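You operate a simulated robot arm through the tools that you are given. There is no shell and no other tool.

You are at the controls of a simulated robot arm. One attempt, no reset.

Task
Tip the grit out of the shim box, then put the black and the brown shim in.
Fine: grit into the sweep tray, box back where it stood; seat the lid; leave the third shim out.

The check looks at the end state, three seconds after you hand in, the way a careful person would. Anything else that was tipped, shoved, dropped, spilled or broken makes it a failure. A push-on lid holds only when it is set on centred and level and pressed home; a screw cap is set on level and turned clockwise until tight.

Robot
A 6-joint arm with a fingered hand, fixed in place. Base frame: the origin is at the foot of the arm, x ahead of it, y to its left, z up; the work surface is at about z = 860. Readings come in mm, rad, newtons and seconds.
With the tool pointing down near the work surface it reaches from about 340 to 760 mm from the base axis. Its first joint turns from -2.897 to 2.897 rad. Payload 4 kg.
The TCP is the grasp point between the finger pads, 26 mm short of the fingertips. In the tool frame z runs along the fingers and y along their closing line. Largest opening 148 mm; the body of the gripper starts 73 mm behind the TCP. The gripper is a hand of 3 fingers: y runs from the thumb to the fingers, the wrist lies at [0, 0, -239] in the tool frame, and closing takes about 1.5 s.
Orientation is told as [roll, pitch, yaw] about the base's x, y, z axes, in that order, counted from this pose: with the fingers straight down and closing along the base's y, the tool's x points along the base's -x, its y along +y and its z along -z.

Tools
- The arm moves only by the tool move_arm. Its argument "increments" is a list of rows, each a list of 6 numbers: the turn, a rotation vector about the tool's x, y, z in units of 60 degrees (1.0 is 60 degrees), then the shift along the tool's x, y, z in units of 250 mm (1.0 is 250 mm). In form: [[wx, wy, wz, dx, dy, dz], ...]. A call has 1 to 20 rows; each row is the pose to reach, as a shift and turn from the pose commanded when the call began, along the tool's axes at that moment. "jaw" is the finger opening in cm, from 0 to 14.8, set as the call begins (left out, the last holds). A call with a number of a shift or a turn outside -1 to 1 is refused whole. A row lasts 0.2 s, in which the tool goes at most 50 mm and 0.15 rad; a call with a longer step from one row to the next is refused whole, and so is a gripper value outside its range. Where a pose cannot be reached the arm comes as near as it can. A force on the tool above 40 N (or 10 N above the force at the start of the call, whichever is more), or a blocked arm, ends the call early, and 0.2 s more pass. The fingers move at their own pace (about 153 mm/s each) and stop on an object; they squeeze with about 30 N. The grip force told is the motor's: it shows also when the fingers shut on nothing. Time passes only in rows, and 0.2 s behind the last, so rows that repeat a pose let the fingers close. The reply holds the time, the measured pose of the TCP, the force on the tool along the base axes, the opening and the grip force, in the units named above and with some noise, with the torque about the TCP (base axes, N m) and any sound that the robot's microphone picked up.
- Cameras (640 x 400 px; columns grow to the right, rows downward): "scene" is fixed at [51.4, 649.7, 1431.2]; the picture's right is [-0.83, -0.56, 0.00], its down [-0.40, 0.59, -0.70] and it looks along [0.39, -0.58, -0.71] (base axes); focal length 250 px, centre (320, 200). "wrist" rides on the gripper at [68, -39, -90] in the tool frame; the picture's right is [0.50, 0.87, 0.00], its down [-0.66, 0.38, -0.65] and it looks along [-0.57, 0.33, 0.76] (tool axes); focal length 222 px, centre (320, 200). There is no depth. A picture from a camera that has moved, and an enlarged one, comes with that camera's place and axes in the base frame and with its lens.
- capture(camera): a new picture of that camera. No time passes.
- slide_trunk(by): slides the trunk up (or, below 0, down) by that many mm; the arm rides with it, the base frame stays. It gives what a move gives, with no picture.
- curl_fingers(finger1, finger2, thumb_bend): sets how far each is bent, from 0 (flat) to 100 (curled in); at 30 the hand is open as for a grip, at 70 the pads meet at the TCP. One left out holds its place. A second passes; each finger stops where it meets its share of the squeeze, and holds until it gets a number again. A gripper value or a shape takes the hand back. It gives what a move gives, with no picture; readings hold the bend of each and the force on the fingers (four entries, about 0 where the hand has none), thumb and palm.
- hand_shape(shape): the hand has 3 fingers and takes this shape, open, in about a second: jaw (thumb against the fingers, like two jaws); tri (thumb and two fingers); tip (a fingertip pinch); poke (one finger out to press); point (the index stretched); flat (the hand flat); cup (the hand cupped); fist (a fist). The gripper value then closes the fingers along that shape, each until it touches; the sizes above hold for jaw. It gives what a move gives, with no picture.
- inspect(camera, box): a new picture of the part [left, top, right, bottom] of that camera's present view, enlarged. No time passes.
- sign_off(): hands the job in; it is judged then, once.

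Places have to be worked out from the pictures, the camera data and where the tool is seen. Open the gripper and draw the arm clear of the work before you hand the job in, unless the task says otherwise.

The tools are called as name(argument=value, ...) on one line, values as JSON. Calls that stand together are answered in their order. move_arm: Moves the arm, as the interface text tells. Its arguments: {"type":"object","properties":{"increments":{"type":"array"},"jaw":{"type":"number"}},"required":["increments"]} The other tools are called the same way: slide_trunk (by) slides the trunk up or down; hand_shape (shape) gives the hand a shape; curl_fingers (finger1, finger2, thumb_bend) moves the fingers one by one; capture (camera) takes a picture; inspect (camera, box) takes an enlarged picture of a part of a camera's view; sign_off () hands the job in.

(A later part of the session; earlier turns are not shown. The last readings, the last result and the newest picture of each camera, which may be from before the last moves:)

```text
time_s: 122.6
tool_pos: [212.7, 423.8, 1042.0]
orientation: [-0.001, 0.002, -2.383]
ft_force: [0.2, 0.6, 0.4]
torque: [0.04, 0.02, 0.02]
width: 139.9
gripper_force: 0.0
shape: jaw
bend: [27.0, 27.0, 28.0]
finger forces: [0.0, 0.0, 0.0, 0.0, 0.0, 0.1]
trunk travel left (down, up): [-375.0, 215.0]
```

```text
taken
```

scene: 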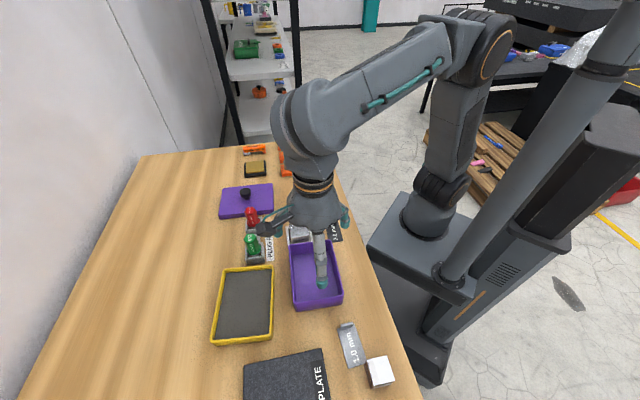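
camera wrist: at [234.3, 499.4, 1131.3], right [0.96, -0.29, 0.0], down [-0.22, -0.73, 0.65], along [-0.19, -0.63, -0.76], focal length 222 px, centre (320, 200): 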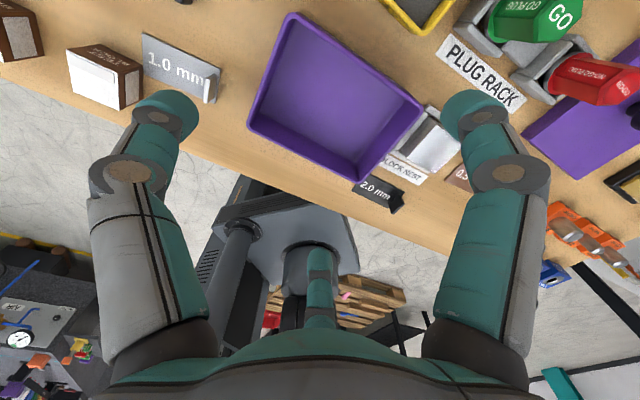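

Box and tray look right. I move over towards the black 2.0 mm shim to get a close look at its tab.

move_arm(increments=[[0, 0, 0, -0.047, 0.115, 0], [0, 0, 0, -0.094, 0.23, 0], [0, 0, 0, -0.141, 0.345, 0], [0, 0, 0, -0.188, 0.46, 0.04], [0, 0, 0, -0.235, 0.575, 0.08], [0, 0, 0, -0.282, 0.69, 0.128], [0, 0, 0, -0.282, 0.69, 0.128]])

capture(camera="wrist")

```text
time_s: 124.2
tool_pos: [280.7, 250.8, 1010.6]
orientation: [-0.002, 0.002, -2.384]
ft_force: [0.0, -0.2, 0.9]
torque: [0.01, 0.02, -0.01]
width: 140.0
gripper_force: 0.1
shape: jaw
bend: [27.0, 27.0, 28.0]
finger forces: [0.0, 0.0, 0.1, 0.0, 0.1, 0.0]
trunk travel left (down, up): [-375.0, 215.0]
```

```text
taken
camera wrist: at [303.0, 326.7, 1098.7], right [0.96, -0.29, 0.0], down [-0.22, -0.73, 0.65], along [-0.19, -0.62, -0.76], focal length 222 px, centre (320, 200)
```

wrist: 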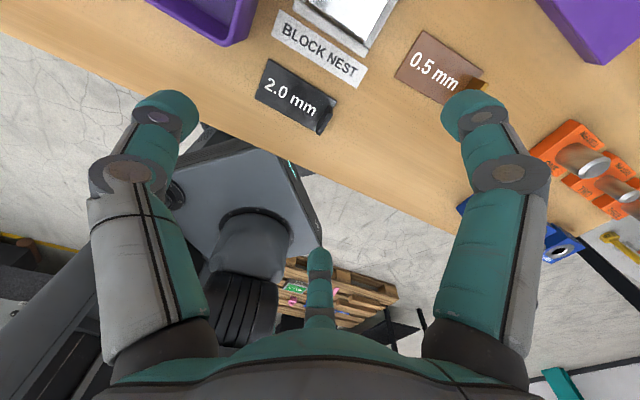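

inspect(camera="wrist", box=[240, 40, 360, 150])

inspect(camera="wrist", box=[370, 10, 510, 130])

inspect(camera="scene", box=[280, 180, 350, 250])

```text
3.64 times, centred on (300, 95) of wrist
camera zoom: at [303.0, 326.7, 1098.7], right [0.96, -0.29, 0.0], down [-0.22, -0.73, 0.65], along [-0.19, -0.62, -0.76], focal length 808 px, centre (393, 582)
```

zoom: 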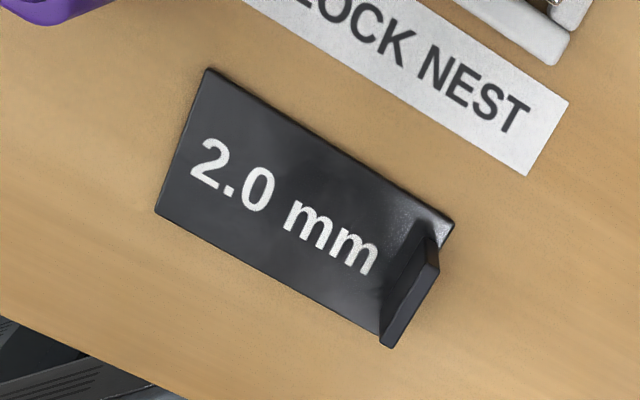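

```text
3.33 times, centred on (440, 70) of wrist
camera zoom: at [303.0, 326.7, 1098.7], right [0.96, -0.29, 0.0], down [-0.22, -0.73, 0.65], along [-0.19, -0.62, -0.76], focal length 740 px, centre (-80, 633)
```

zoom: 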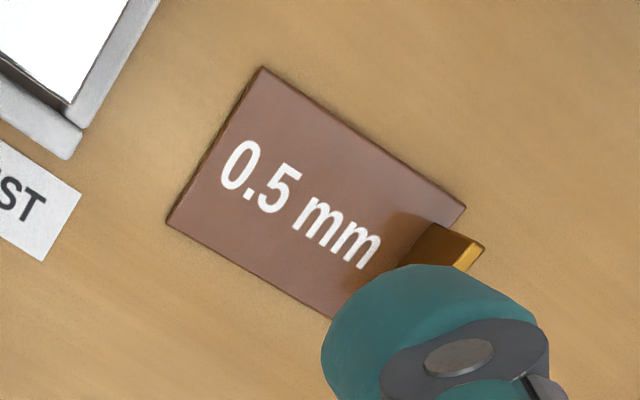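

```text
5.71 times, centred on (315, 215) of scene
camera zoom: at [51.4, 649.7, 1431.2], right [-0.83, -0.56, 0.0], down [-0.4, 0.59, -0.7], along [0.39, -0.58, -0.71], focal length 1427 px, centre (349, 114)
```

zoom: 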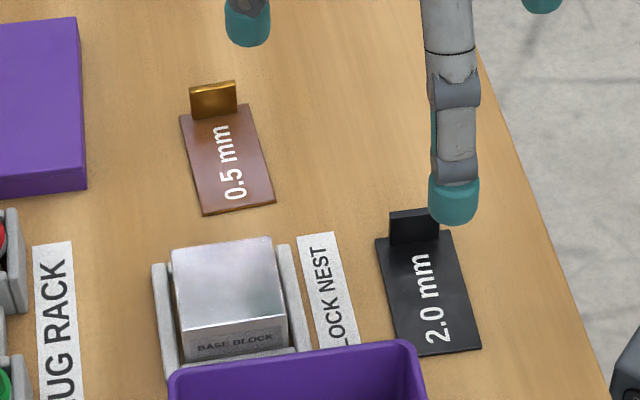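

The black shim measures about 40 × 75 mm, with an upright tab at its far end about 28 mm wide and 20 mm high, centred near (282.8, 240.2). I narrow the opening to 50 mm and come down above the tab.

move_arm(increments=[[0, 0, 0.002, -0.01, 0.015, 0.08], [0, 0, 0.004, -0.02, 0.03, 0.16], [0, 0, 0.006, -0.023, 0.0366, 0.24], [0, 0, 0.006, -0.023, 0.0366, 0.3], [0, 0, 0.006, -0.023, 0.0366, 0.3], [0, 0, 0.006, -0.023, 0.0366, 0.3]], jaw=5.0)

capture(camera="wrist")

inspect(camera="scene", box=[270, 160, 370, 250])

```text
time_s: 125.6
tool_pos: [284.9, 238.8, 934.4]
orientation: [-0.002, 0.001, -2.391]
ft_force: [-0.7, 0.5, 0.3]
torque: [0.02, 0.01, 0.0]
width: 50.6
gripper_force: 0.2
shape: jaw
bend: [77.0, 77.0, 70.0]
finger forces: [0.0, 0.0, 0.0, 0.0, 0.1, 0.0]
trunk travel left (down, up): [-375.0, 215.0]
```

```text
taken
camera wrist: at [305.8, 313.9, 1023.3], right [0.96, -0.29, 0.0], down [-0.22, -0.72, 0.65], along [-0.19, -0.62, -0.76], focal length 222 px, centre (320, 200)
```

wrist: 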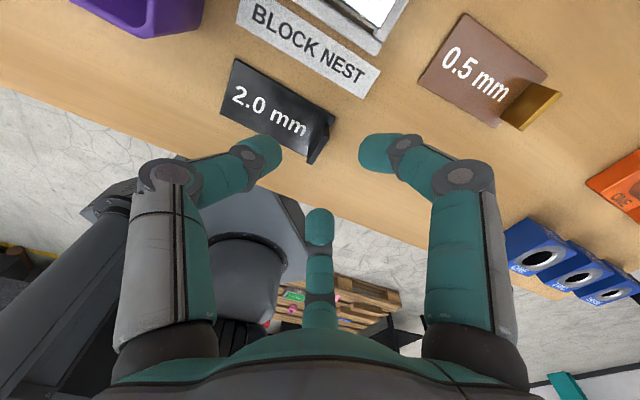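

```text
4.44 times, centred on (320, 205) of scene
camera zoom: at [51.4, 649.7, 1431.2], right [-0.83, -0.56, 0.0], down [-0.4, 0.59, -0.7], along [0.39, -0.58, -0.71], focal length 1110 px, centre (320, 178)
```

zoom: 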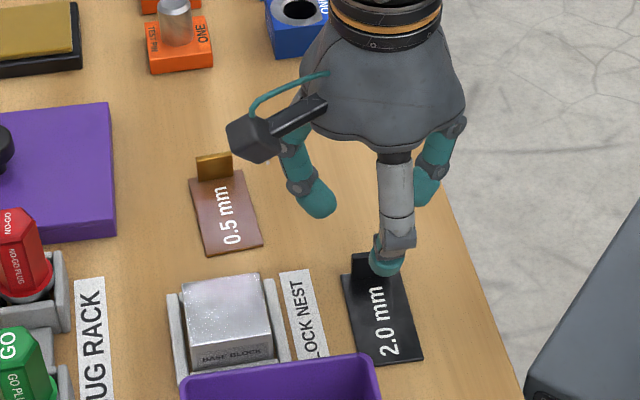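

I enlarge the tab from here to place it exactly.

inspect(camera="wrist", box=[200, 40, 400, 190])

move_arm(increments=[[0, 0, 0, 0, 0, 0]])

```text
2.67 times, centred on (300, 115) of wrist
camera zoom: at [305.8, 313.9, 1023.3], right [0.96, -0.29, 0.0], down [-0.22, -0.72, 0.65], along [-0.19, -0.62, -0.76], focal length 592 px, centre (373, 427)
```

zoom: 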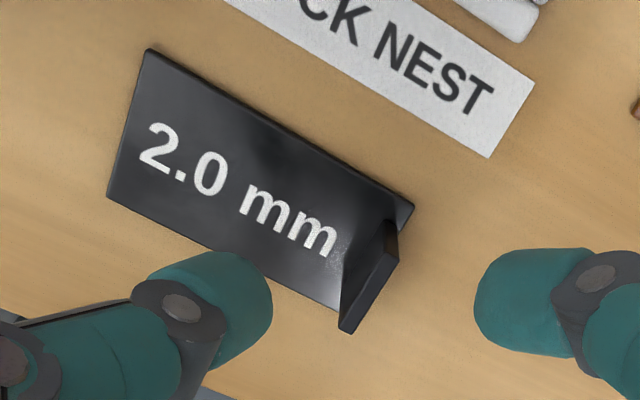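

```text
time_s: 126.0
tool_pos: [284.0, 238.7, 935.0]
orientation: [-0.001, 0.002, -2.393]
ft_force: [-0.2, 0.1, -0.4]
torque: [0.02, 0.01, -0.01]
width: 50.3
gripper_force: 0.0
shape: jaw
bend: [77.0, 77.0, 70.0]
finger forces: [0.1, 0.0, 0.0, 0.0, 0.1, 0.1]
trunk travel left (down, up): [-375.0, 215.0]
```

The tab centre is at about (282.6, 241.6) and I'm at (284.4, 238.8). I correct by 3 mm and lower so the fingertips overlap the tab by about 11 mm.

move_arm(increments=[[0, 0, 0, 0.0025, -0.013, 0], [0, 0, 0, 0.0025, -0.013, 0.06], [0, 0, 0, 0.0025, -0.013, 0.12], [0, 0, 0, 0.0025, -0.013, 0.163], [0, 0, 0, 0.0025, -0.013, 0.163]], jaw=5.0)

capture(camera="wrist")

inspect(camera="scene", box=[270, 160, 370, 250])

```text
time_s: 127.2
tool_pos: [284.5, 245.6, 901.5]
orientation: [-0.02, -0.007, -2.391]
ft_force: [0.3, 0.9, -0.1]
torque: [0.01, 0.03, -0.03]
width: 50.4
gripper_force: 0.1
shape: jaw
bend: [77.0, 77.0, 70.0]
finger forces: [0.0, 0.0, 0.0, 0.0, 0.0, 0.0]
out of reach, approached as far as the arm can: row 3, 4, 5
trunk travel left (down, up): [-375.0, 215.0]
```

```text
taken
camera wrist: at [307.2, 317.9, 991.6], right [0.96, -0.29, -0.02], down [-0.21, -0.73, 0.65], along [-0.21, -0.62, -0.76], focal length 222 px, centre (320, 200)
```

wrist: 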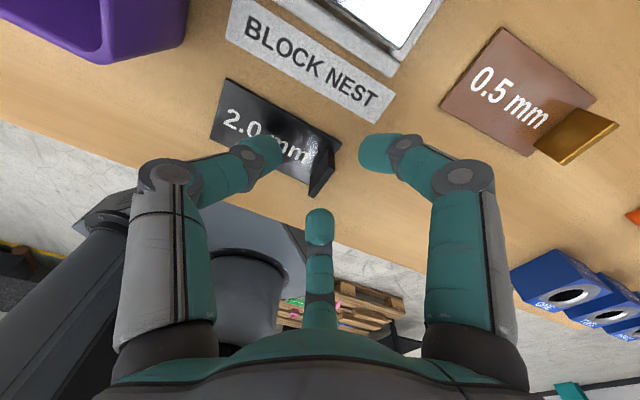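

```text
4.44 times, centred on (320, 205) of scene
camera zoom: at [51.4, 649.7, 1431.2], right [-0.83, -0.56, 0.0], down [-0.4, 0.59, -0.7], along [0.39, -0.58, -0.71], focal length 1110 px, centre (320, 178)
```

zoom: 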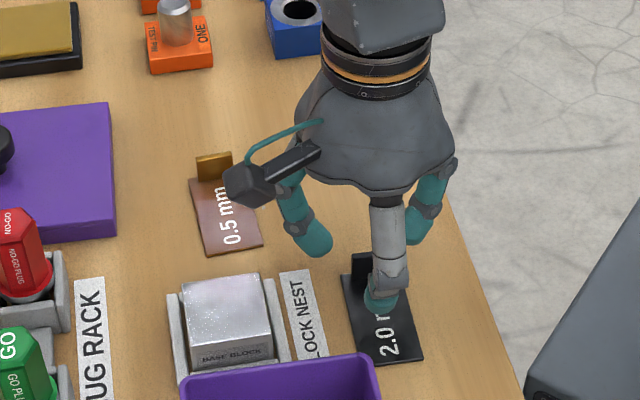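

The wrist limit shows again at this low spot. I rise 110 mm and lower the trunk by 100 mm to get more room, as I did for the box.

move_arm(increments=[[0, 0, 0, 0, 0, -0.1], [0, 0, 0, 0, 0, -0.2], [0, 0, 0, 0, 0, -0.3], [0, 0, 0, 0, 0, -0.4], [0, 0, 0, 0, 0, -0.5], [0, 0, 0, 0, 0, -0.55], [0, 0, 0, 0, 0, -0.55]])

slide_trunk(by=-100)

```text
time_s: 128.8
tool_pos: [284.2, 243.6, 1039.1]
orientation: [-0.001, 0.002, -2.391]
ft_force: [0.2, -0.2, 0.4]
torque: [-0.05, -0.01, -0.03]
width: 50.1
gripper_force: 0.0
shape: jaw
bend: [77.0, 77.0, 70.0]
finger forces: [0.0, 0.0, 0.0, 0.0, 0.0, 0.0]
trunk travel left (down, up): [-375.0, 215.0]
```

```text
time_s: 130.2
tool_pos: [284.6, 244.3, 939.0]
orientation: [-0.002, 0.003, -2.392]
ft_force: [0.2, 0.1, 0.2]
torque: [-0.02, 0.0, 0.02]
width: 50.3
gripper_force: 0.0
shape: jaw
bend: [77.0, 77.0, 70.0]
finger forces: [0.0, 0.0, 0.1, 0.0, 0.0, 0.0]
trunk travel left (down, up): [-275.0, 315.0]
```

Level at (284.4, 244.0, 939) with the trunk lower. I correct by 3 mm and come down again.

move_arm(increments=[[0, 0, 0, -0.0118, 0.002, 0], [0, 0, 0, -0.0118, 0.002, 0.06], [0, 0, 0, -0.0118, 0.002, 0.12], [0, 0, 0, -0.0118, 0.002, 0.178], [0, 0, 0, -0.0118, 0.002, 0.178]], jaw=5.0)

capture(camera="wrist")

inspect(camera="wrist", box=[200, 60, 420, 220])

inspect(camera="scene", box=[270, 160, 370, 250])

```text
time_s: 131.4
tool_pos: [283.7, 239.9, 893.5]
orientation: [-0.002, 0.004, -2.393]
ft_force: [0.8, -0.2, -0.9]
torque: [0.0, 0.03, 0.01]
width: 50.3
gripper_force: 0.1
shape: jaw
bend: [77.0, 77.0, 70.0]
finger forces: [0.0, 0.1, 0.1, 0.0, 0.0, 0.1]
trunk travel left (down, up): [-275.0, 315.0]
```

```text
taken
camera wrist: at [305.5, 315.6, 982.7], right [0.96, -0.29, 0.0], down [-0.22, -0.72, 0.65], along [-0.19, -0.62, -0.76], focal length 222 px, centre (320, 200)
```

wrist: 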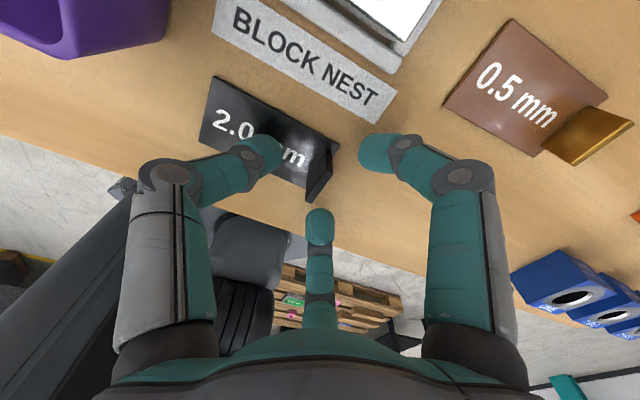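

```text
2.50 times, centred on (310, 140) of wrist
camera zoom: at [305.5, 315.6, 982.7], right [0.96, -0.29, 0.0], down [-0.22, -0.72, 0.65], along [-0.19, -0.62, -0.76], focal length 555 px, centre (345, 350)
```

zoom: 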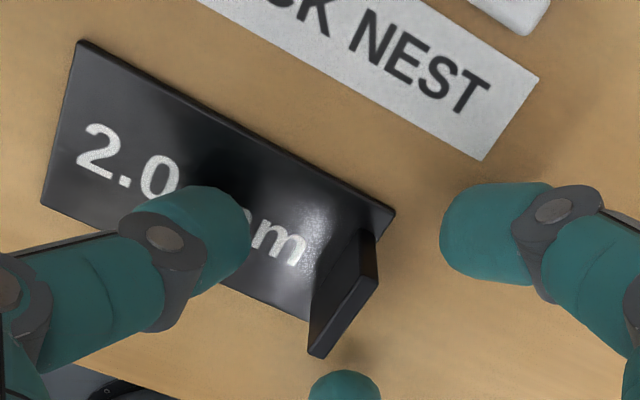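

```text
4.44 times, centred on (320, 205) of scene
camera zoom: at [51.4, 649.7, 1431.2], right [-0.83, -0.56, 0.0], down [-0.4, 0.59, -0.7], along [0.39, -0.58, -0.71], focal length 1110 px, centre (320, 178)
```

zoom: 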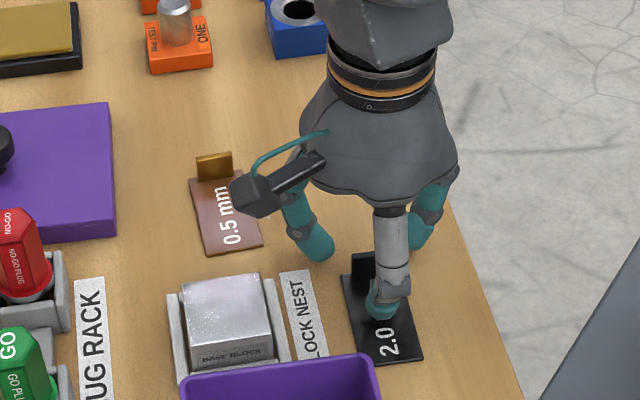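

The tab sits within 1.5 mm of the grasp centre. I close gently on it.

move_arm(increments=[[0, 0, 0, 0, 0, 0], [0, 0, 0, 0, 0, 0], [0, 0, 0, 0, 0, 0], [0, 0, 0, 0, 0, 0], [0, 0, 0, 0, 0, 0], [0, 0, 0, 0, 0, 0]], jaw=0.0)

capture(camera="wrist")

inspect(camera="scene", box=[270, 160, 370, 250])

```text
time_s: 132.8
tool_pos: [283.7, 240.1, 893.9]
orientation: [-0.002, 0.001, -2.391]
ft_force: [0.1, 0.5, -0.7]
torque: [-0.02, 0.0, 0.0]
width: 3.9
gripper_force: 30.3
shape: jaw
bend: [72.0, 72.0, 70.0]
finger forces: [0.1, 0.1, 0.0, 0.0, 27.7, 0.0]
trunk travel left (down, up): [-275.0, 315.0]
```

```text
taken
camera wrist: at [305.5, 315.6, 982.8], right [0.96, -0.29, 0.0], down [-0.22, -0.72, 0.65], along [-0.19, -0.62, -0.76], focal length 222 px, centre (320, 200)
```

wrist: 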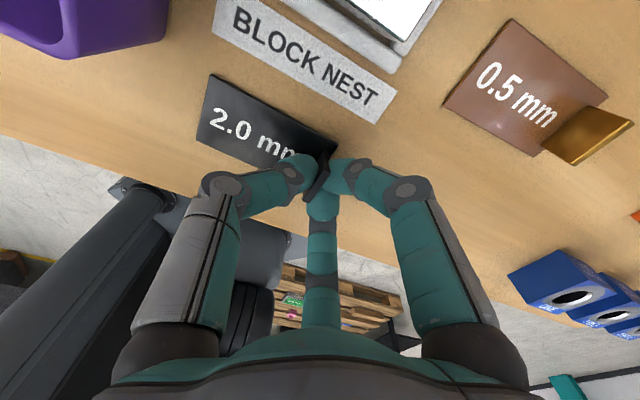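

```text
4.44 times, centred on (320, 205) of scene
camera zoom: at [51.4, 649.7, 1431.2], right [-0.83, -0.56, 0.0], down [-0.4, 0.59, -0.7], along [0.39, -0.58, -0.71], focal length 1110 px, centre (320, 178)
```

zoom: 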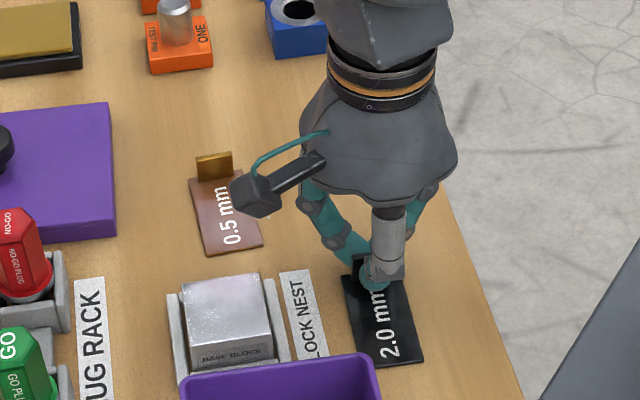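

The hand has closed on something 3.9 mm thick with 30 N. I lift 25 mm gently to see whether the shim comes along.

move_arm(increments=[[0, 0, 0, 0, 0, -0.02], [0, 0, 0, 0, 0, -0.04], [0, 0, 0, 0, 0, -0.06], [0, 0, 0, 0, 0, -0.08], [0, 0, 0, 0, 0, -0.1], [0, 0, 0, 0, 0, -0.1]])

capture(camera="wrist")

inspect(camera="scene", box=[270, 160, 370, 250])

```text
time_s: 134.2
tool_pos: [283.3, 240.9, 919.7]
orientation: [-0.002, 0.003, -2.391]
ft_force: [0.6, 0.1, -0.4]
torque: [0.02, -0.03, -0.03]
width: 4.1
gripper_force: 30.0
shape: jaw
bend: [72.0, 72.0, 70.0]
finger forces: [0.0, 0.1, 0.0, 0.0, 27.6, 0.0]
trunk travel left (down, up): [-275.0, 315.0]
```

```text
taken
camera wrist: at [304.1, 316.0, 1008.2], right [0.96, -0.29, 0.0], down [-0.22, -0.72, 0.65], along [-0.19, -0.62, -0.76], focal length 222 px, centre (320, 200)
```

wrist: 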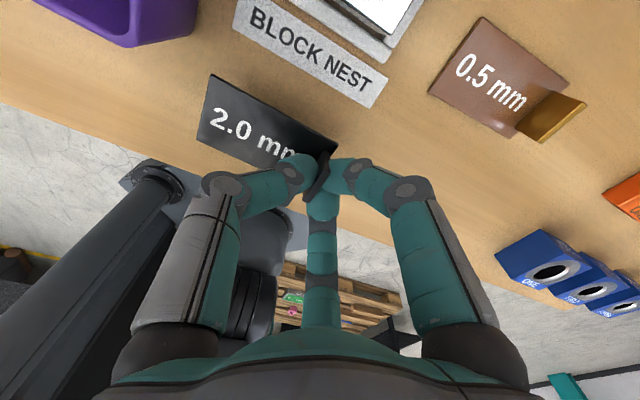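

```text
4.44 times, centred on (320, 205) of scene
camera zoom: at [51.4, 649.7, 1431.2], right [-0.83, -0.56, 0.0], down [-0.4, 0.59, -0.7], along [0.39, -0.58, -0.71], focal length 1110 px, centre (320, 178)
```

zoom: 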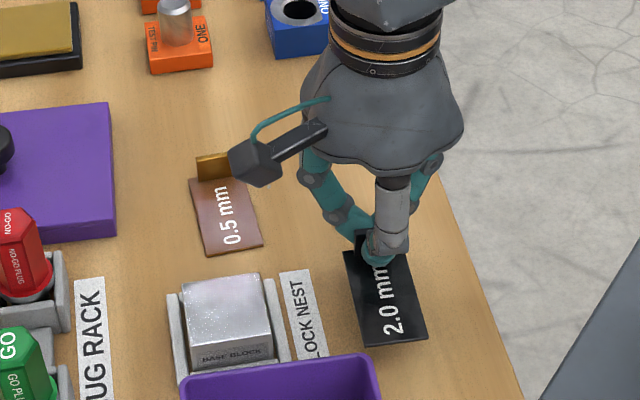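

The black shim is in hand and hangs level. I raise it 85 mm to carry it over to the box.

move_arm(increments=[[0, 0, 0, 0, 0, -0.08], [0, 0, 0, 0, 0, -0.16], [0, 0, 0, 0, 0, -0.24], [0, 0, 0, 0, 0, -0.34], [0, 0, 0, 0, 0, -0.34]])

move_arm(increments=[[0, 0, 0, 0.03, -0.071, 0], [0, 0, 0, 0.06, -0.142, 0], [0, 0, 0, 0.09, -0.214, 0], [0, 0, 0, 0.12, -0.285, 0], [0, 0, 0, 0.15, -0.356, 0], [0, 0, 0, 0.18, -0.4275, 0], [0, 0, 0, 0.21, -0.499, 0], [0, 0, 0, 0.24, -0.57, 0], [0, 0, 0, 0.24, -0.57, 0]])

capture(camera="wrist")

inspect(camera="scene", box=[250, 170, 370, 320])

```text
time_s: 135.4
tool_pos: [279.9, 241.7, 1003.5]
orientation: [-0.001, 0.003, -2.392]
ft_force: [-0.2, 0.5, -0.4]
torque: [-0.01, 0.0, 0.01]
width: 3.9
gripper_force: 30.1
shape: jaw
bend: [72.0, 72.0, 70.0]
finger forces: [0.0, 0.0, 0.0, 0.1, 27.7, 0.1]
trunk travel left (down, up): [-275.0, 315.0]
```

```text
time_s: 137.4
tool_pos: [229.7, 385.4, 1005.6]
orientation: [-0.003, 0.0, -2.391]
ft_force: [0.3, -0.6, 0.1]
torque: [-0.01, -0.02, 0.06]
width: 4.0
gripper_force: 30.1
shape: jaw
bend: [72.0, 72.0, 70.0]
finger forces: [0.1, 0.0, 0.0, 0.1, 27.7, 0.0]
trunk travel left (down, up): [-275.0, 315.0]
```

```text
taken
camera wrist: at [250.9, 461.5, 1094.3], right [0.96, -0.29, 0.0], down [-0.22, -0.72, 0.65], along [-0.19, -0.62, -0.76], focal length 222 px, centre (320, 200)
```

wrist: 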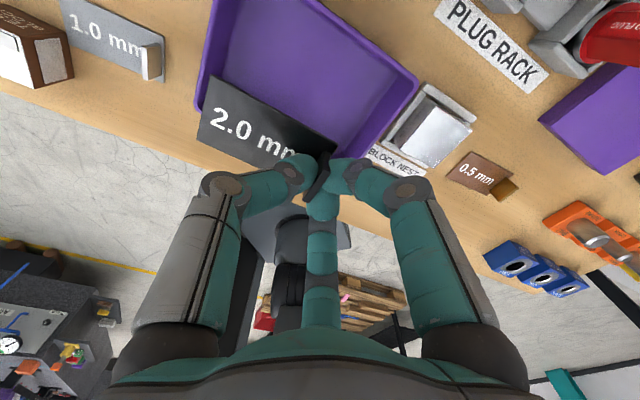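

```text
2.67 times, centred on (310, 245) of scene
camera zoom: at [51.4, 649.7, 1431.2], right [-0.83, -0.56, 0.0], down [-0.4, 0.59, -0.7], along [0.39, -0.58, -0.71], focal length 666 px, centre (347, 80)
```

zoom: 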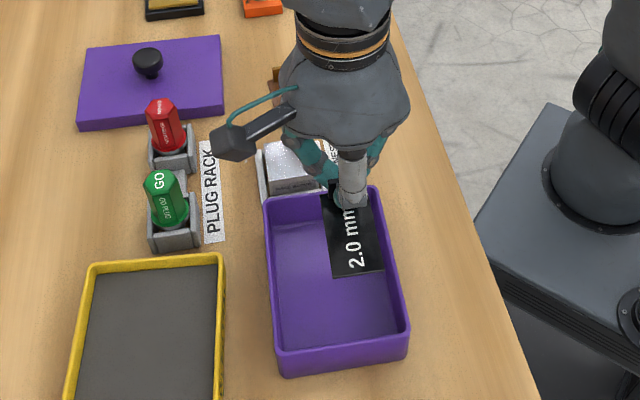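

The shim is over the box's near half. I lower it to just inside the rim and check the clearances.

move_arm(increments=[[0, 0, 0, 0, 0, 0.08], [0, 0, 0, 0, 0, 0.16], [0, 0, 0, 0, 0, 0.24], [0, 0, 0, 0, 0, 0.282], [0, 0, 0, 0, 0, 0.282]])

capture(camera="wrist")

inspect(camera="scene", box=[260, 200, 370, 320])

```text
time_s: 138.6
tool_pos: [231.8, 386.9, 934.7]
orientation: [-0.003, 0.0, -2.391]
ft_force: [-0.1, 0.2, -1.9]
torque: [-0.01, 0.0, 0.01]
width: 3.8
gripper_force: 29.9
shape: jaw
bend: [72.0, 72.0, 70.0]
finger forces: [0.1, 0.1, 0.0, 0.0, 27.6, 0.0]
trunk travel left (down, up): [-275.0, 315.0]
```

```text
taken
camera wrist: at [252.6, 460.7, 1024.0], right [0.96, -0.29, 0.0], down [-0.22, -0.72, 0.65], along [-0.19, -0.62, -0.76], focal length 222 px, centre (320, 200)
```

wrist: 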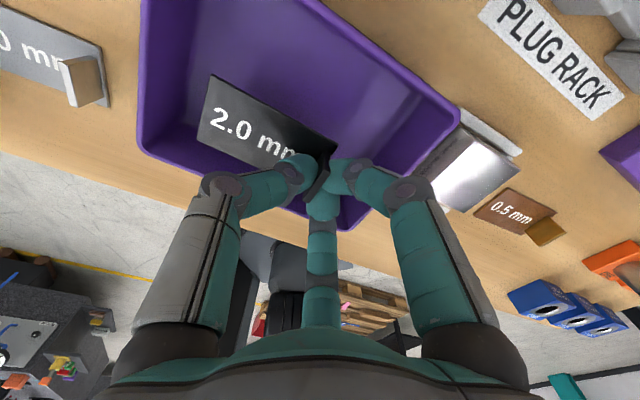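

```text
3.33 times, centred on (315, 260) of scene
camera zoom: at [51.4, 649.7, 1431.2], right [-0.83, -0.56, 0.0], down [-0.4, 0.59, -0.7], along [0.39, -0.58, -0.71], focal length 832 px, centre (337, 0)
```

zoom: 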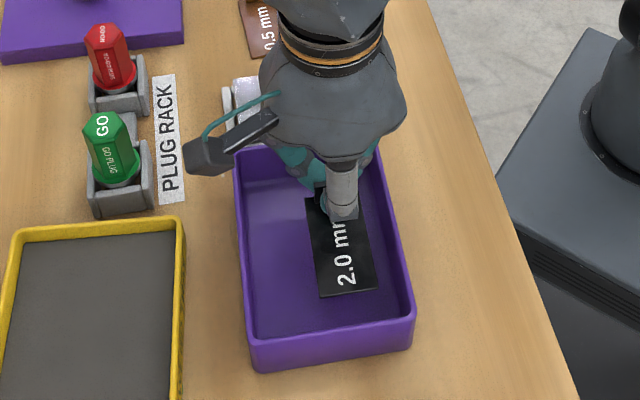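

The shim lies inside the box outline with clearance all round. I lower another 19 mm, so it is about 19 mm off the floor, while the fingers stay clear of the rim.

move_arm(increments=[[0, 0, 0, 0, 0, 0.03], [0, 0, 0, 0, 0, 0.06], [0, 0, 0, 0, 0, 0.076], [0, 0, 0, 0, 0, 0.076]])

capture(camera="wrist")

inspect(camera="scene", box=[280, 200, 360, 320])

```text
time_s: 139.6
tool_pos: [229.7, 386.7, 915.6]
orientation: [-0.001, 0.002, -2.391]
ft_force: [0.3, -0.1, 0.1]
torque: [0.02, 0.01, -0.02]
width: 4.1
gripper_force: 30.2
shape: jaw
bend: [72.0, 72.0, 70.0]
finger forces: [0.0, 0.0, 0.0, 0.1, 27.6, 0.0]
trunk travel left (down, up): [-275.0, 315.0]
```

```text
taken
camera wrist: at [251.5, 461.2, 1005.2], right [0.96, -0.29, 0.0], down [-0.22, -0.72, 0.65], along [-0.19, -0.62, -0.76], focal length 222 px, centre (320, 200)
```

wrist: 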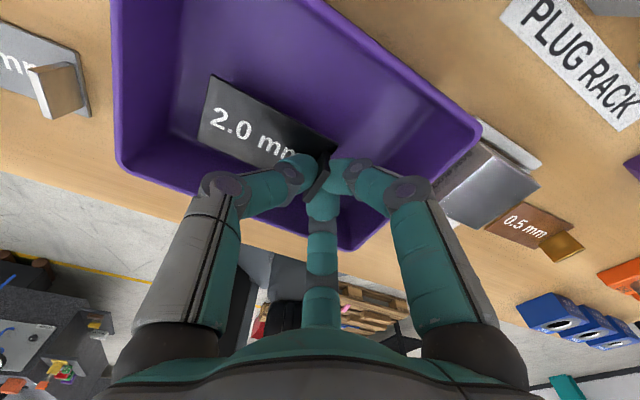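

```text
3.33 times, centred on (320, 260) of scene
camera zoom: at [51.4, 649.7, 1431.2], right [-0.83, -0.56, 0.0], down [-0.4, 0.59, -0.7], along [0.39, -0.58, -0.71], focal length 832 px, centre (320, 0)
```

zoom: 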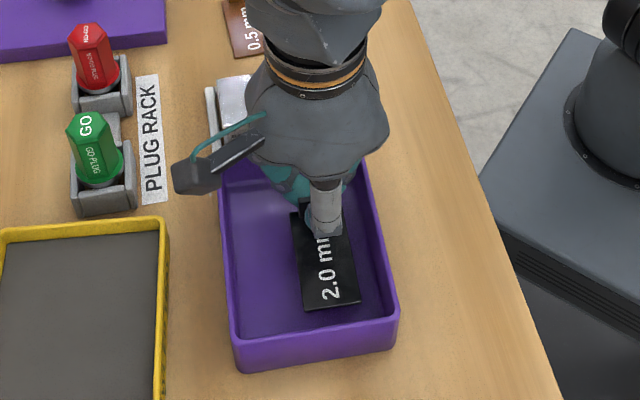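

I check how far the near-side finger is from the rim before going further.

inspect(camera="wrist", box=[250, 140, 400, 260])

inspect(camera="scene", box=[295, 215, 345, 285])

```text
3.33 times, centred on (325, 200) of wrist
camera zoom: at [251.5, 461.2, 1005.2], right [0.96, -0.29, 0.0], down [-0.22, -0.72, 0.65], along [-0.19, -0.62, -0.76], focal length 740 px, centre (303, 200)
```

zoom: 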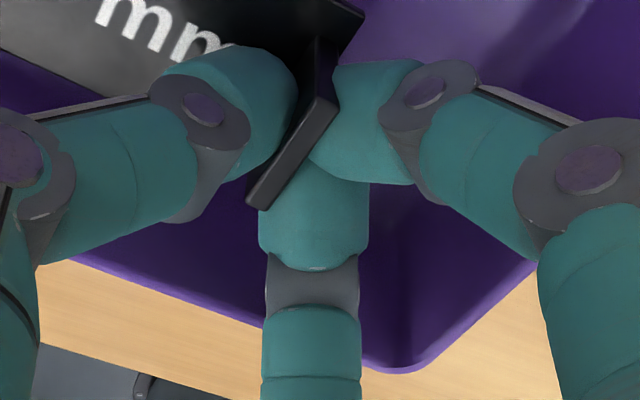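

```text
5.71 times, centred on (320, 250) of scene
camera zoom: at [51.4, 649.7, 1431.2], right [-0.83, -0.56, 0.0], down [-0.4, 0.59, -0.7], along [0.39, -0.58, -0.71], focal length 1427 px, centre (320, -86)
```

zoom: 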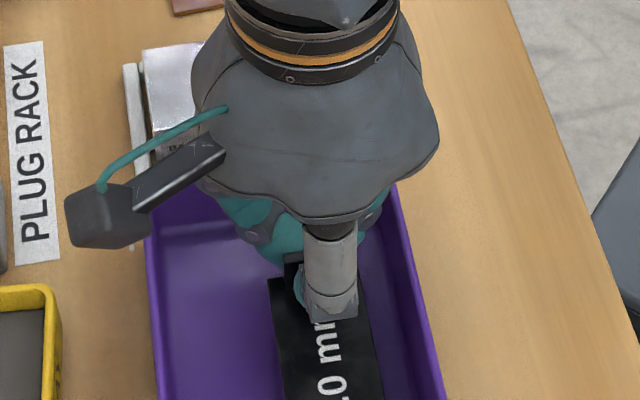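

There is no contact and about 5 mm of room at the rim. I open just enough to let the shim drop the short way onto the box floor.

move_arm(increments=[[0, 0, 0, 0, 0, 0], [0, 0, 0, 0, 0, 0], [0, 0, 0, 0, 0, 0]], jaw=1.1)

capture(camera="wrist")

inspect(camera="scene", box=[280, 200, 360, 320])

```text
time_s: 140.4
tool_pos: [230.1, 386.1, 915.9]
orientation: [-0.001, 0.001, -2.39]
ft_force: [0.1, 0.0, -0.1]
torque: [0.01, -0.01, -0.02]
width: 11.0
gripper_force: 0.1
shape: jaw
bend: [72.0, 72.0, 70.0]
finger forces: [0.1, 0.0, 0.0, 0.0, 0.1, 0.1]
trunk travel left (down, up): [-275.0, 315.0]
```

```text
taken
camera wrist: at [251.5, 461.1, 1005.3], right [0.96, -0.29, 0.0], down [-0.22, -0.72, 0.65], along [-0.19, -0.62, -0.76], focal length 222 px, centre (320, 200)
```

wrist: 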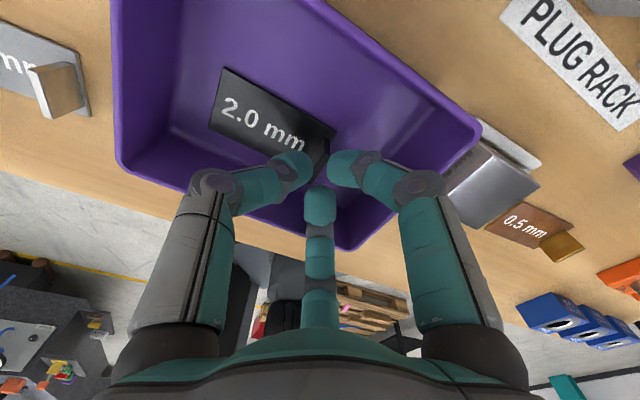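

```text
3.33 times, centred on (320, 260) of scene
camera zoom: at [51.4, 649.7, 1431.2], right [-0.83, -0.56, 0.0], down [-0.4, 0.59, -0.7], along [0.39, -0.58, -0.71], focal length 832 px, centre (320, 0)
```

zoom: 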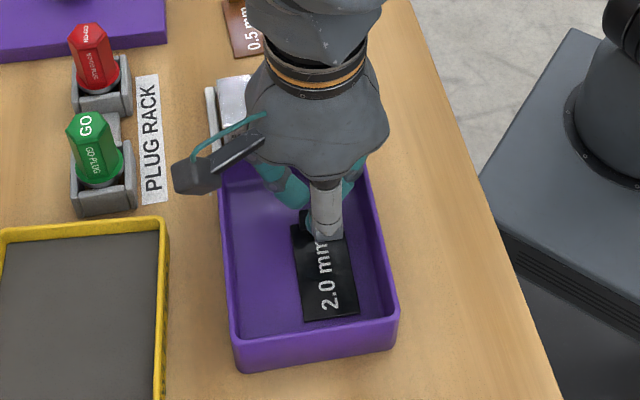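

The black shim has dropped flat onto the box floor. I rise straight out.

move_arm(increments=[[0, 0, 0, 0, 0, -0.08], [0, 0, 0, 0, 0, -0.16], [0, 0, 0, 0, 0, -0.24], [0, 0, 0, 0, 0, -0.32], [0, 0, 0, 0, 0, -0.4], [0, 0, 0, 0, 0, -0.4]])

capture(camera="wrist")

inspect(camera="scene", box=[280, 200, 360, 320])

```text
time_s: 141.8
tool_pos: [229.8, 385.2, 1015.6]
orientation: [-0.002, -0.001, -2.391]
ft_force: [-0.2, 0.0, -0.5]
torque: [0.0, 0.01, -0.02]
width: 11.0
gripper_force: 0.0
shape: jaw
bend: [72.0, 72.0, 70.0]
finger forces: [0.1, 0.0, 0.0, 0.0, 0.0, 0.0]
trunk travel left (down, up): [-275.0, 315.0]
```

```text
taken
camera wrist: at [251.7, 460.9, 1104.5], right [0.96, -0.29, 0.0], down [-0.22, -0.72, 0.65], along [-0.19, -0.62, -0.76], focal length 222 px, centre (320, 200)
```

wrist: 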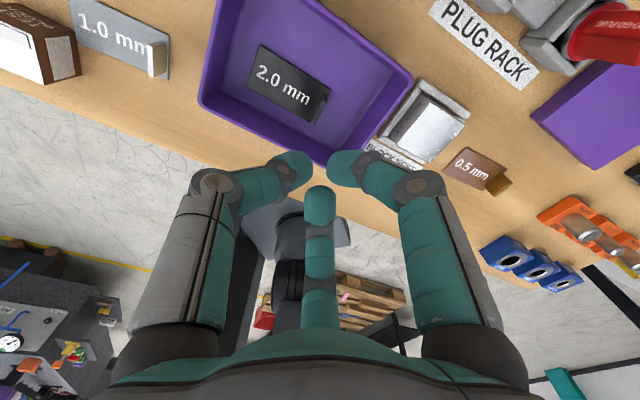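

```text
3.33 times, centred on (320, 260) of scene
camera zoom: at [51.4, 649.7, 1431.2], right [-0.83, -0.56, 0.0], down [-0.4, 0.59, -0.7], along [0.39, -0.58, -0.71], focal length 832 px, centre (320, 0)
```

zoom: 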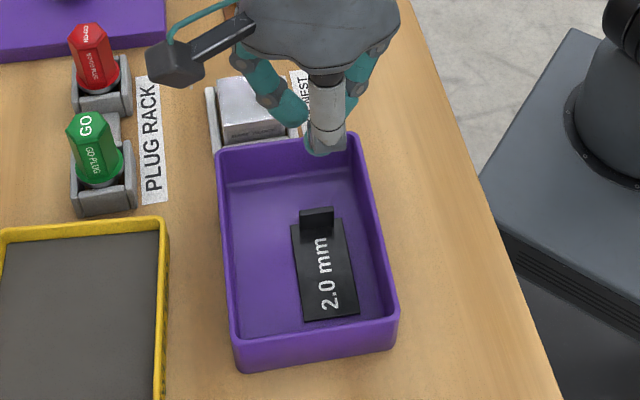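

The black shim lies flat in the box with its tab upright. I go over to the brown 0.5 mm shim, opening to 50 mm and turning to match its angle.

move_arm(increments=[[0, 0, -0.01, 0.015, 0.119, 0], [0, 0, -0.02, 0.031, 0.238, 0], [0, 0, -0.03, 0.046, 0.357, 0], [0, 0, -0.04, 0.062, 0.476, 0], [0, 0, -0.05, 0.077, 0.595, 0], [0, 0, -0.06, 0.093, 0.714, 0], [0, 0, -0.075, 0.108, 0.833, 0], [0, 0, -0.085, 0.1236, 0.952, 0], [0, 0, -0.085, 0.1236, 0.952, 0]], jaw=5.0)

capture(camera="wrist")

inspect(camera="wrist", box=[230, 60, 390, 180])

```text
time_s: 143.8
tool_pos: [412.6, 232.1, 1017.1]
orientation: [-0.002, 0.0, -2.303]
ft_force: [0.6, 0.4, -0.6]
torque: [0.04, -0.01, -0.02]
width: 49.9
gripper_force: 0.1
shape: jaw
bend: [77.0, 77.0, 70.0]
finger forces: [0.0, 0.0, 0.1, 0.0, 0.0, 0.0]
trunk travel left (down, up): [-275.0, 315.0]
```

```text
taken
camera wrist: at [427.0, 308.9, 1105.7], right [0.98, -0.21, 0.0], down [-0.16, -0.74, 0.65], along [-0.13, -0.64, -0.76], focal length 222 px, centre (320, 200)
```

wrist: 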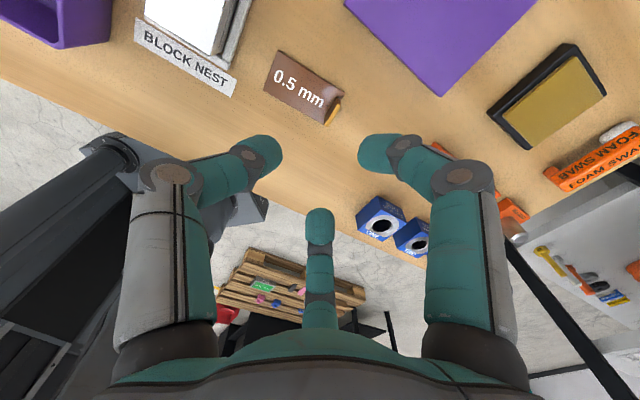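

```text
3.33 times, centred on (310, 120) of wrist
camera zoom: at [427.0, 308.9, 1105.7], right [0.98, -0.21, 0.0], down [-0.16, -0.74, 0.65], along [-0.13, -0.64, -0.76], focal length 740 px, centre (353, 467)
```

zoom: 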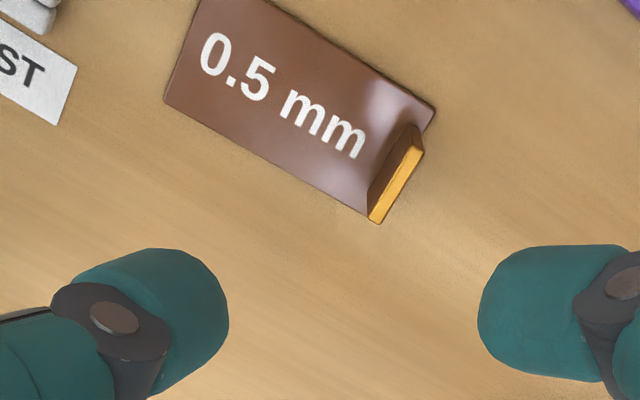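

The brown tab is centred near (422.5, 225.5) and the yaw is within a degree. I move over it and descend to z≈936.

move_arm(increments=[[0, 0, 0.0, 0.0069, 0.02, 0.08], [0, 0, 0, 0.0069, 0.047, 0.16], [0, 0, 0, 0.0069, 0.047, 0.24], [0, 0, 0, 0.0069, 0.047, 0.324], [0, 0, 0, 0.0069, 0.047, 0.324]], jaw=5.0)

inspect(camera="wrist", box=[200, 60, 420, 220])

```text
time_s: 145.0
tool_pos: [423.4, 226.3, 932.8]
orientation: [-0.001, 0.001, -2.302]
ft_force: [-0.4, 0.8, -0.1]
torque: [0.04, -0.01, 0.01]
width: 49.7
gripper_force: 0.0
shape: jaw
bend: [77.0, 77.0, 70.0]
finger forces: [0.0, 0.0, 0.0, 0.1, 0.1, 0.1]
trunk travel left (down, up): [-275.0, 315.0]
```

```text
2.50 times, centred on (310, 140) of wrist
camera zoom: at [437.6, 302.3, 1023.0], right [0.98, -0.21, 0.0], down [-0.16, -0.74, 0.65], along [-0.13, -0.64, -0.76], focal length 555 px, centre (345, 350)
```

zoom: 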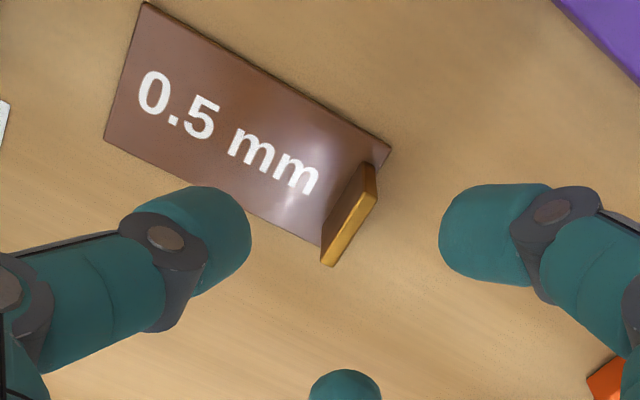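

The tab is within about 1 mm of centre. I lower to z≈893.5 and close on it.

move_arm(increments=[[0, 0, 0, 0.001, -0.002, 0.05], [0, 0, 0, 0.001, -0.002, 0.1], [0, 0, 0, 0.001, -0.002, 0.157], [0, 0, 0, 0.001, -0.002, 0.157]], jaw=5.0)

inspect(camera="wrist", box=[200, 60, 420, 220])

```text
time_s: 146.0
tool_pos: [423.5, 226.2, 894.8]
orientation: [0.0, 0.002, -2.302]
ft_force: [0.7, -0.6, 0.7]
torque: [0.02, 0.02, 0.01]
width: 49.5
gripper_force: 0.0
shape: jaw
bend: [77.0, 77.0, 70.0]
finger forces: [0.1, 0.1, 0.1, 0.0, 0.1, 0.0]
trunk travel left (down, up): [-275.0, 315.0]
```

```text
2.50 times, centred on (310, 140) of wrist
camera zoom: at [438.7, 303.7, 984.0], right [0.98, -0.21, 0.0], down [-0.16, -0.74, 0.65], along [-0.13, -0.64, -0.76], focal length 555 px, centre (345, 350)
```

zoom: 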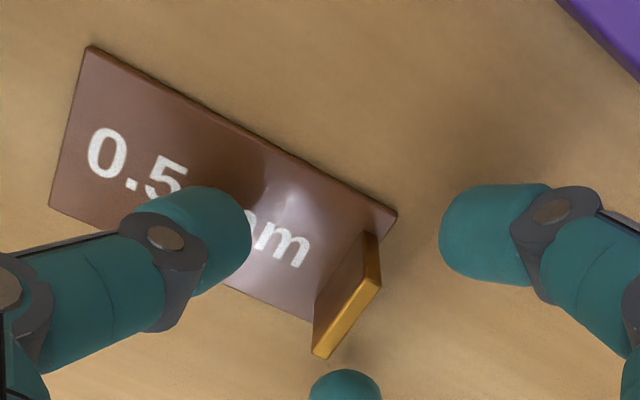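

Same geometry as for the black one. I close on the tab.

move_arm(increments=[[0, 0, 0, 0, 0, 0], [0, 0, 0, 0, 0, 0], [0, 0, 0, 0, 0, 0], [0, 0, 0, 0, 0, 0], [0, 0, 0, 0, 0, 0], [0, 0, 0, 0, 0, 0]], jaw=0.0)

move_arm(increments=[[0, 0, 0, 0, 0, -0.02], [0, 0, 0, 0, 0, -0.05], [0, 0, 0, 0, 0, -0.08], [0, 0, 0, 0, 0, -0.12], [0, 0, 0, 0, 0, -0.12]])

capture(camera="wrist")

inspect(camera="scene", box=[230, 130, 350, 230])

```text
time_s: 147.4
tool_pos: [423.7, 226.6, 895.2]
orientation: [-0.001, 0.002, -2.302]
ft_force: [0.8, -0.1, -0.1]
torque: [0.01, 0.0, 0.04]
width: 4.0
gripper_force: 29.8
shape: jaw
bend: [71.0, 71.0, 70.0]
finger forces: [0.0, 0.0, 0.1, 0.0, 27.3, 0.0]
trunk travel left (down, up): [-275.0, 315.0]
```

```text
time_s: 148.6
tool_pos: [426.0, 227.8, 926.6]
orientation: [-0.002, 0.002, -2.302]
ft_force: [-0.7, -0.4, -0.8]
torque: [-0.02, -0.02, 0.0]
width: 4.3
gripper_force: 30.3
shape: jaw
bend: [71.0, 71.0, 70.0]
finger forces: [0.0, 0.0, 0.0, 0.0, 27.2, 0.0]
trunk travel left (down, up): [-275.0, 315.0]
```

```text
taken
camera wrist: at [440.8, 304.0, 1014.6], right [0.98, -0.21, 0.0], down [-0.16, -0.74, 0.65], along [-0.13, -0.64, -0.76], focal length 222 px, centre (320, 200)
```

wrist: 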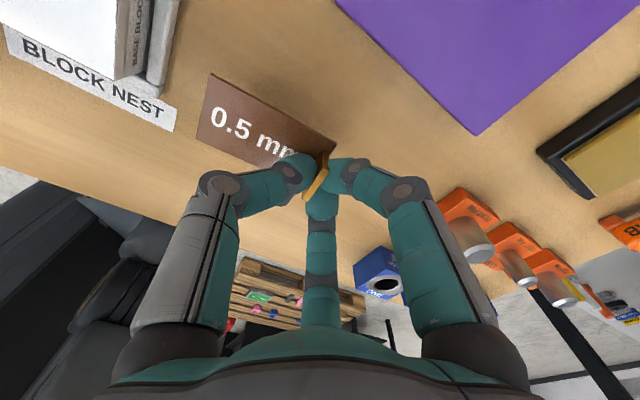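

```text
4.00 times, centred on (290, 180) of scene
camera zoom: at [51.4, 649.7, 1431.2], right [-0.83, -0.56, 0.0], down [-0.4, 0.59, -0.7], along [0.39, -0.58, -0.71], focal length 999 px, centre (440, 280)
```

zoom: 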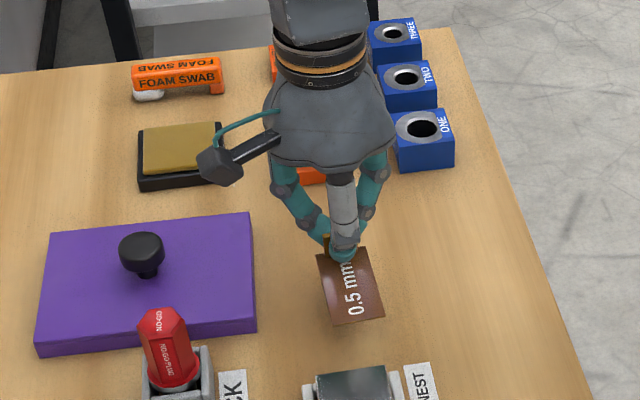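

The brown shim is lifted and level. I raise it and then carry it towards the far half of the box.

move_arm(increments=[[0, 0, 0, 0, 0, -0.1], [0, 0, 0, 0, 0, -0.2], [0, 0, 0, 0, 0, -0.33], [0, 0, 0.02, 0.01, -0.1, -0.33], [0, 0, 0.04, 0.02, -0.22, -0.33], [0, 0, 0.06, 0.03, -0.34, -0.33], [0, 0, 0.082, 0.04, -0.46, -0.33], [0, 0, 0.082, 0.04, -0.5, -0.33], [0, 0, 0.082, 0.04, -0.5, -0.33]])

```text
time_s: 150.6
tool_pos: [336.7, 317.5, 1006.0]
orientation: [-0.002, 0.004, -2.388]
ft_force: [0.2, 0.5, 0.0]
torque: [-0.01, -0.01, 0.0]
width: 4.0
gripper_force: 29.9
shape: jaw
bend: [71.0, 71.0, 70.0]
finger forces: [0.0, 0.1, 0.0, 0.0, 27.3, 0.0]
trunk travel left (down, up): [-275.0, 315.0]
```

Halfway there at (337, 318, 1006). I move the rest of the way above the far half of the box.

move_arm(increments=[[0, 0, 0, 0.001, -0.09, 0], [0, 0, 0, 0.002, -0.18, 0], [0, 0, 0, 0.003, -0.27, 0], [0, 0, 0, 0.004, -0.36, 0], [0, 0, 0, 0.004, -0.45, 0], [0, 0, 0, 0.004, -0.5316, 0], [0, 0, 0, 0.004, -0.5316, 0]])

capture(camera="wrist")

inspect(camera="scene", box=[260, 190, 370, 320])

```text
time_s: 152.2
tool_pos: [245.4, 416.9, 1007.3]
orientation: [0.0, 0.0, -2.387]
ft_force: [-0.7, 0.6, -0.9]
torque: [0.01, -0.04, -0.03]
width: 3.8
gripper_force: 29.7
shape: jaw
bend: [71.0, 71.0, 70.0]
finger forces: [0.0, 0.1, 0.0, 0.1, 27.4, 0.0]
trunk travel left (down, up): [-275.0, 315.0]
```

```text
taken
camera wrist: at [268.0, 491.3, 1096.8], right [0.96, -0.29, 0.0], down [-0.22, -0.73, 0.65], along [-0.19, -0.62, -0.76], focal length 222 px, centre (320, 200)
```

wrist: 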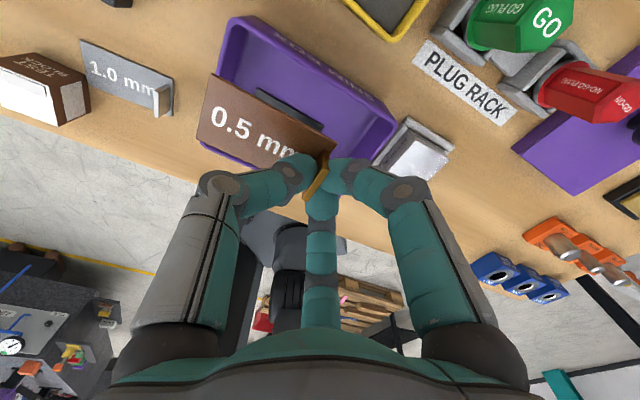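

```text
3.08 times, centred on (315, 255) of scene
camera zoom: at [51.4, 649.7, 1431.2], right [-0.83, -0.56, 0.0], down [-0.4, 0.59, -0.7], along [0.39, -0.58, -0.71], focal length 768 px, centre (335, 31)
```

zoom: 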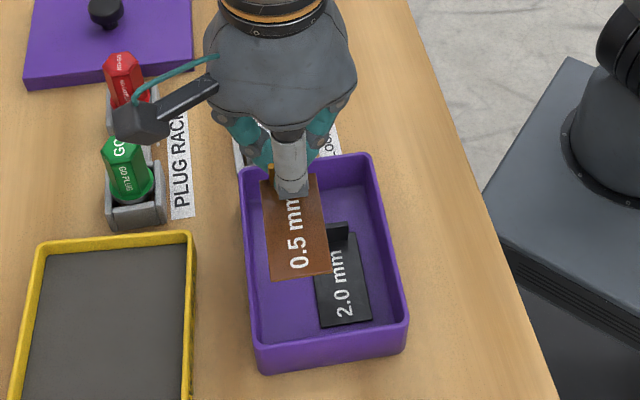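

The brown shim is over the free far half beside the black one. I lower it to just inside the rim.

move_arm(increments=[[0, 0, 0, 0, 0, 0.08], [0, 0, 0, 0, 0, 0.16], [0, 0, 0, 0, 0, 0.24], [0, 0, 0, 0, 0, 0.28], [0, 0, 0, 0, 0, 0.28]])

capture(camera="wrist")

inspect(camera="scene", box=[260, 190, 370, 320])

```text
time_s: 153.4
tool_pos: [248.0, 418.1, 936.0]
orientation: [-0.002, 0.0, -2.388]
ft_force: [1.3, -0.1, -1.4]
torque: [-0.04, 0.0, 0.0]
width: 3.9
gripper_force: 29.5
shape: jaw
bend: [71.0, 71.0, 70.0]
finger forces: [0.0, 0.1, 0.1, 0.1, 27.4, 0.0]
trunk travel left (down, up): [-275.0, 315.0]
```

```text
taken
camera wrist: at [269.2, 491.6, 1025.1], right [0.96, -0.29, 0.0], down [-0.22, -0.73, 0.65], along [-0.19, -0.62, -0.76], focal length 222 px, centre (320, 200)
```

wrist: 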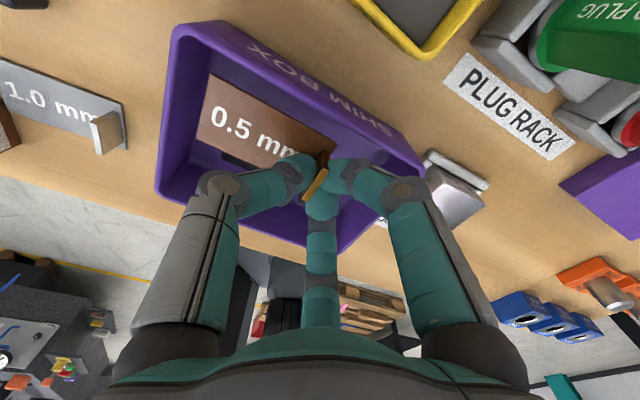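

```text
3.08 times, centred on (315, 255) of scene
camera zoom: at [51.4, 649.7, 1431.2], right [-0.83, -0.56, 0.0], down [-0.4, 0.59, -0.7], along [0.39, -0.58, -0.71], focal length 768 px, centre (335, 31)
```

zoom: 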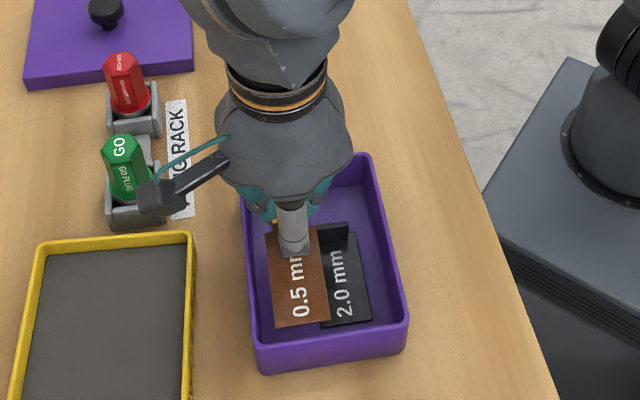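

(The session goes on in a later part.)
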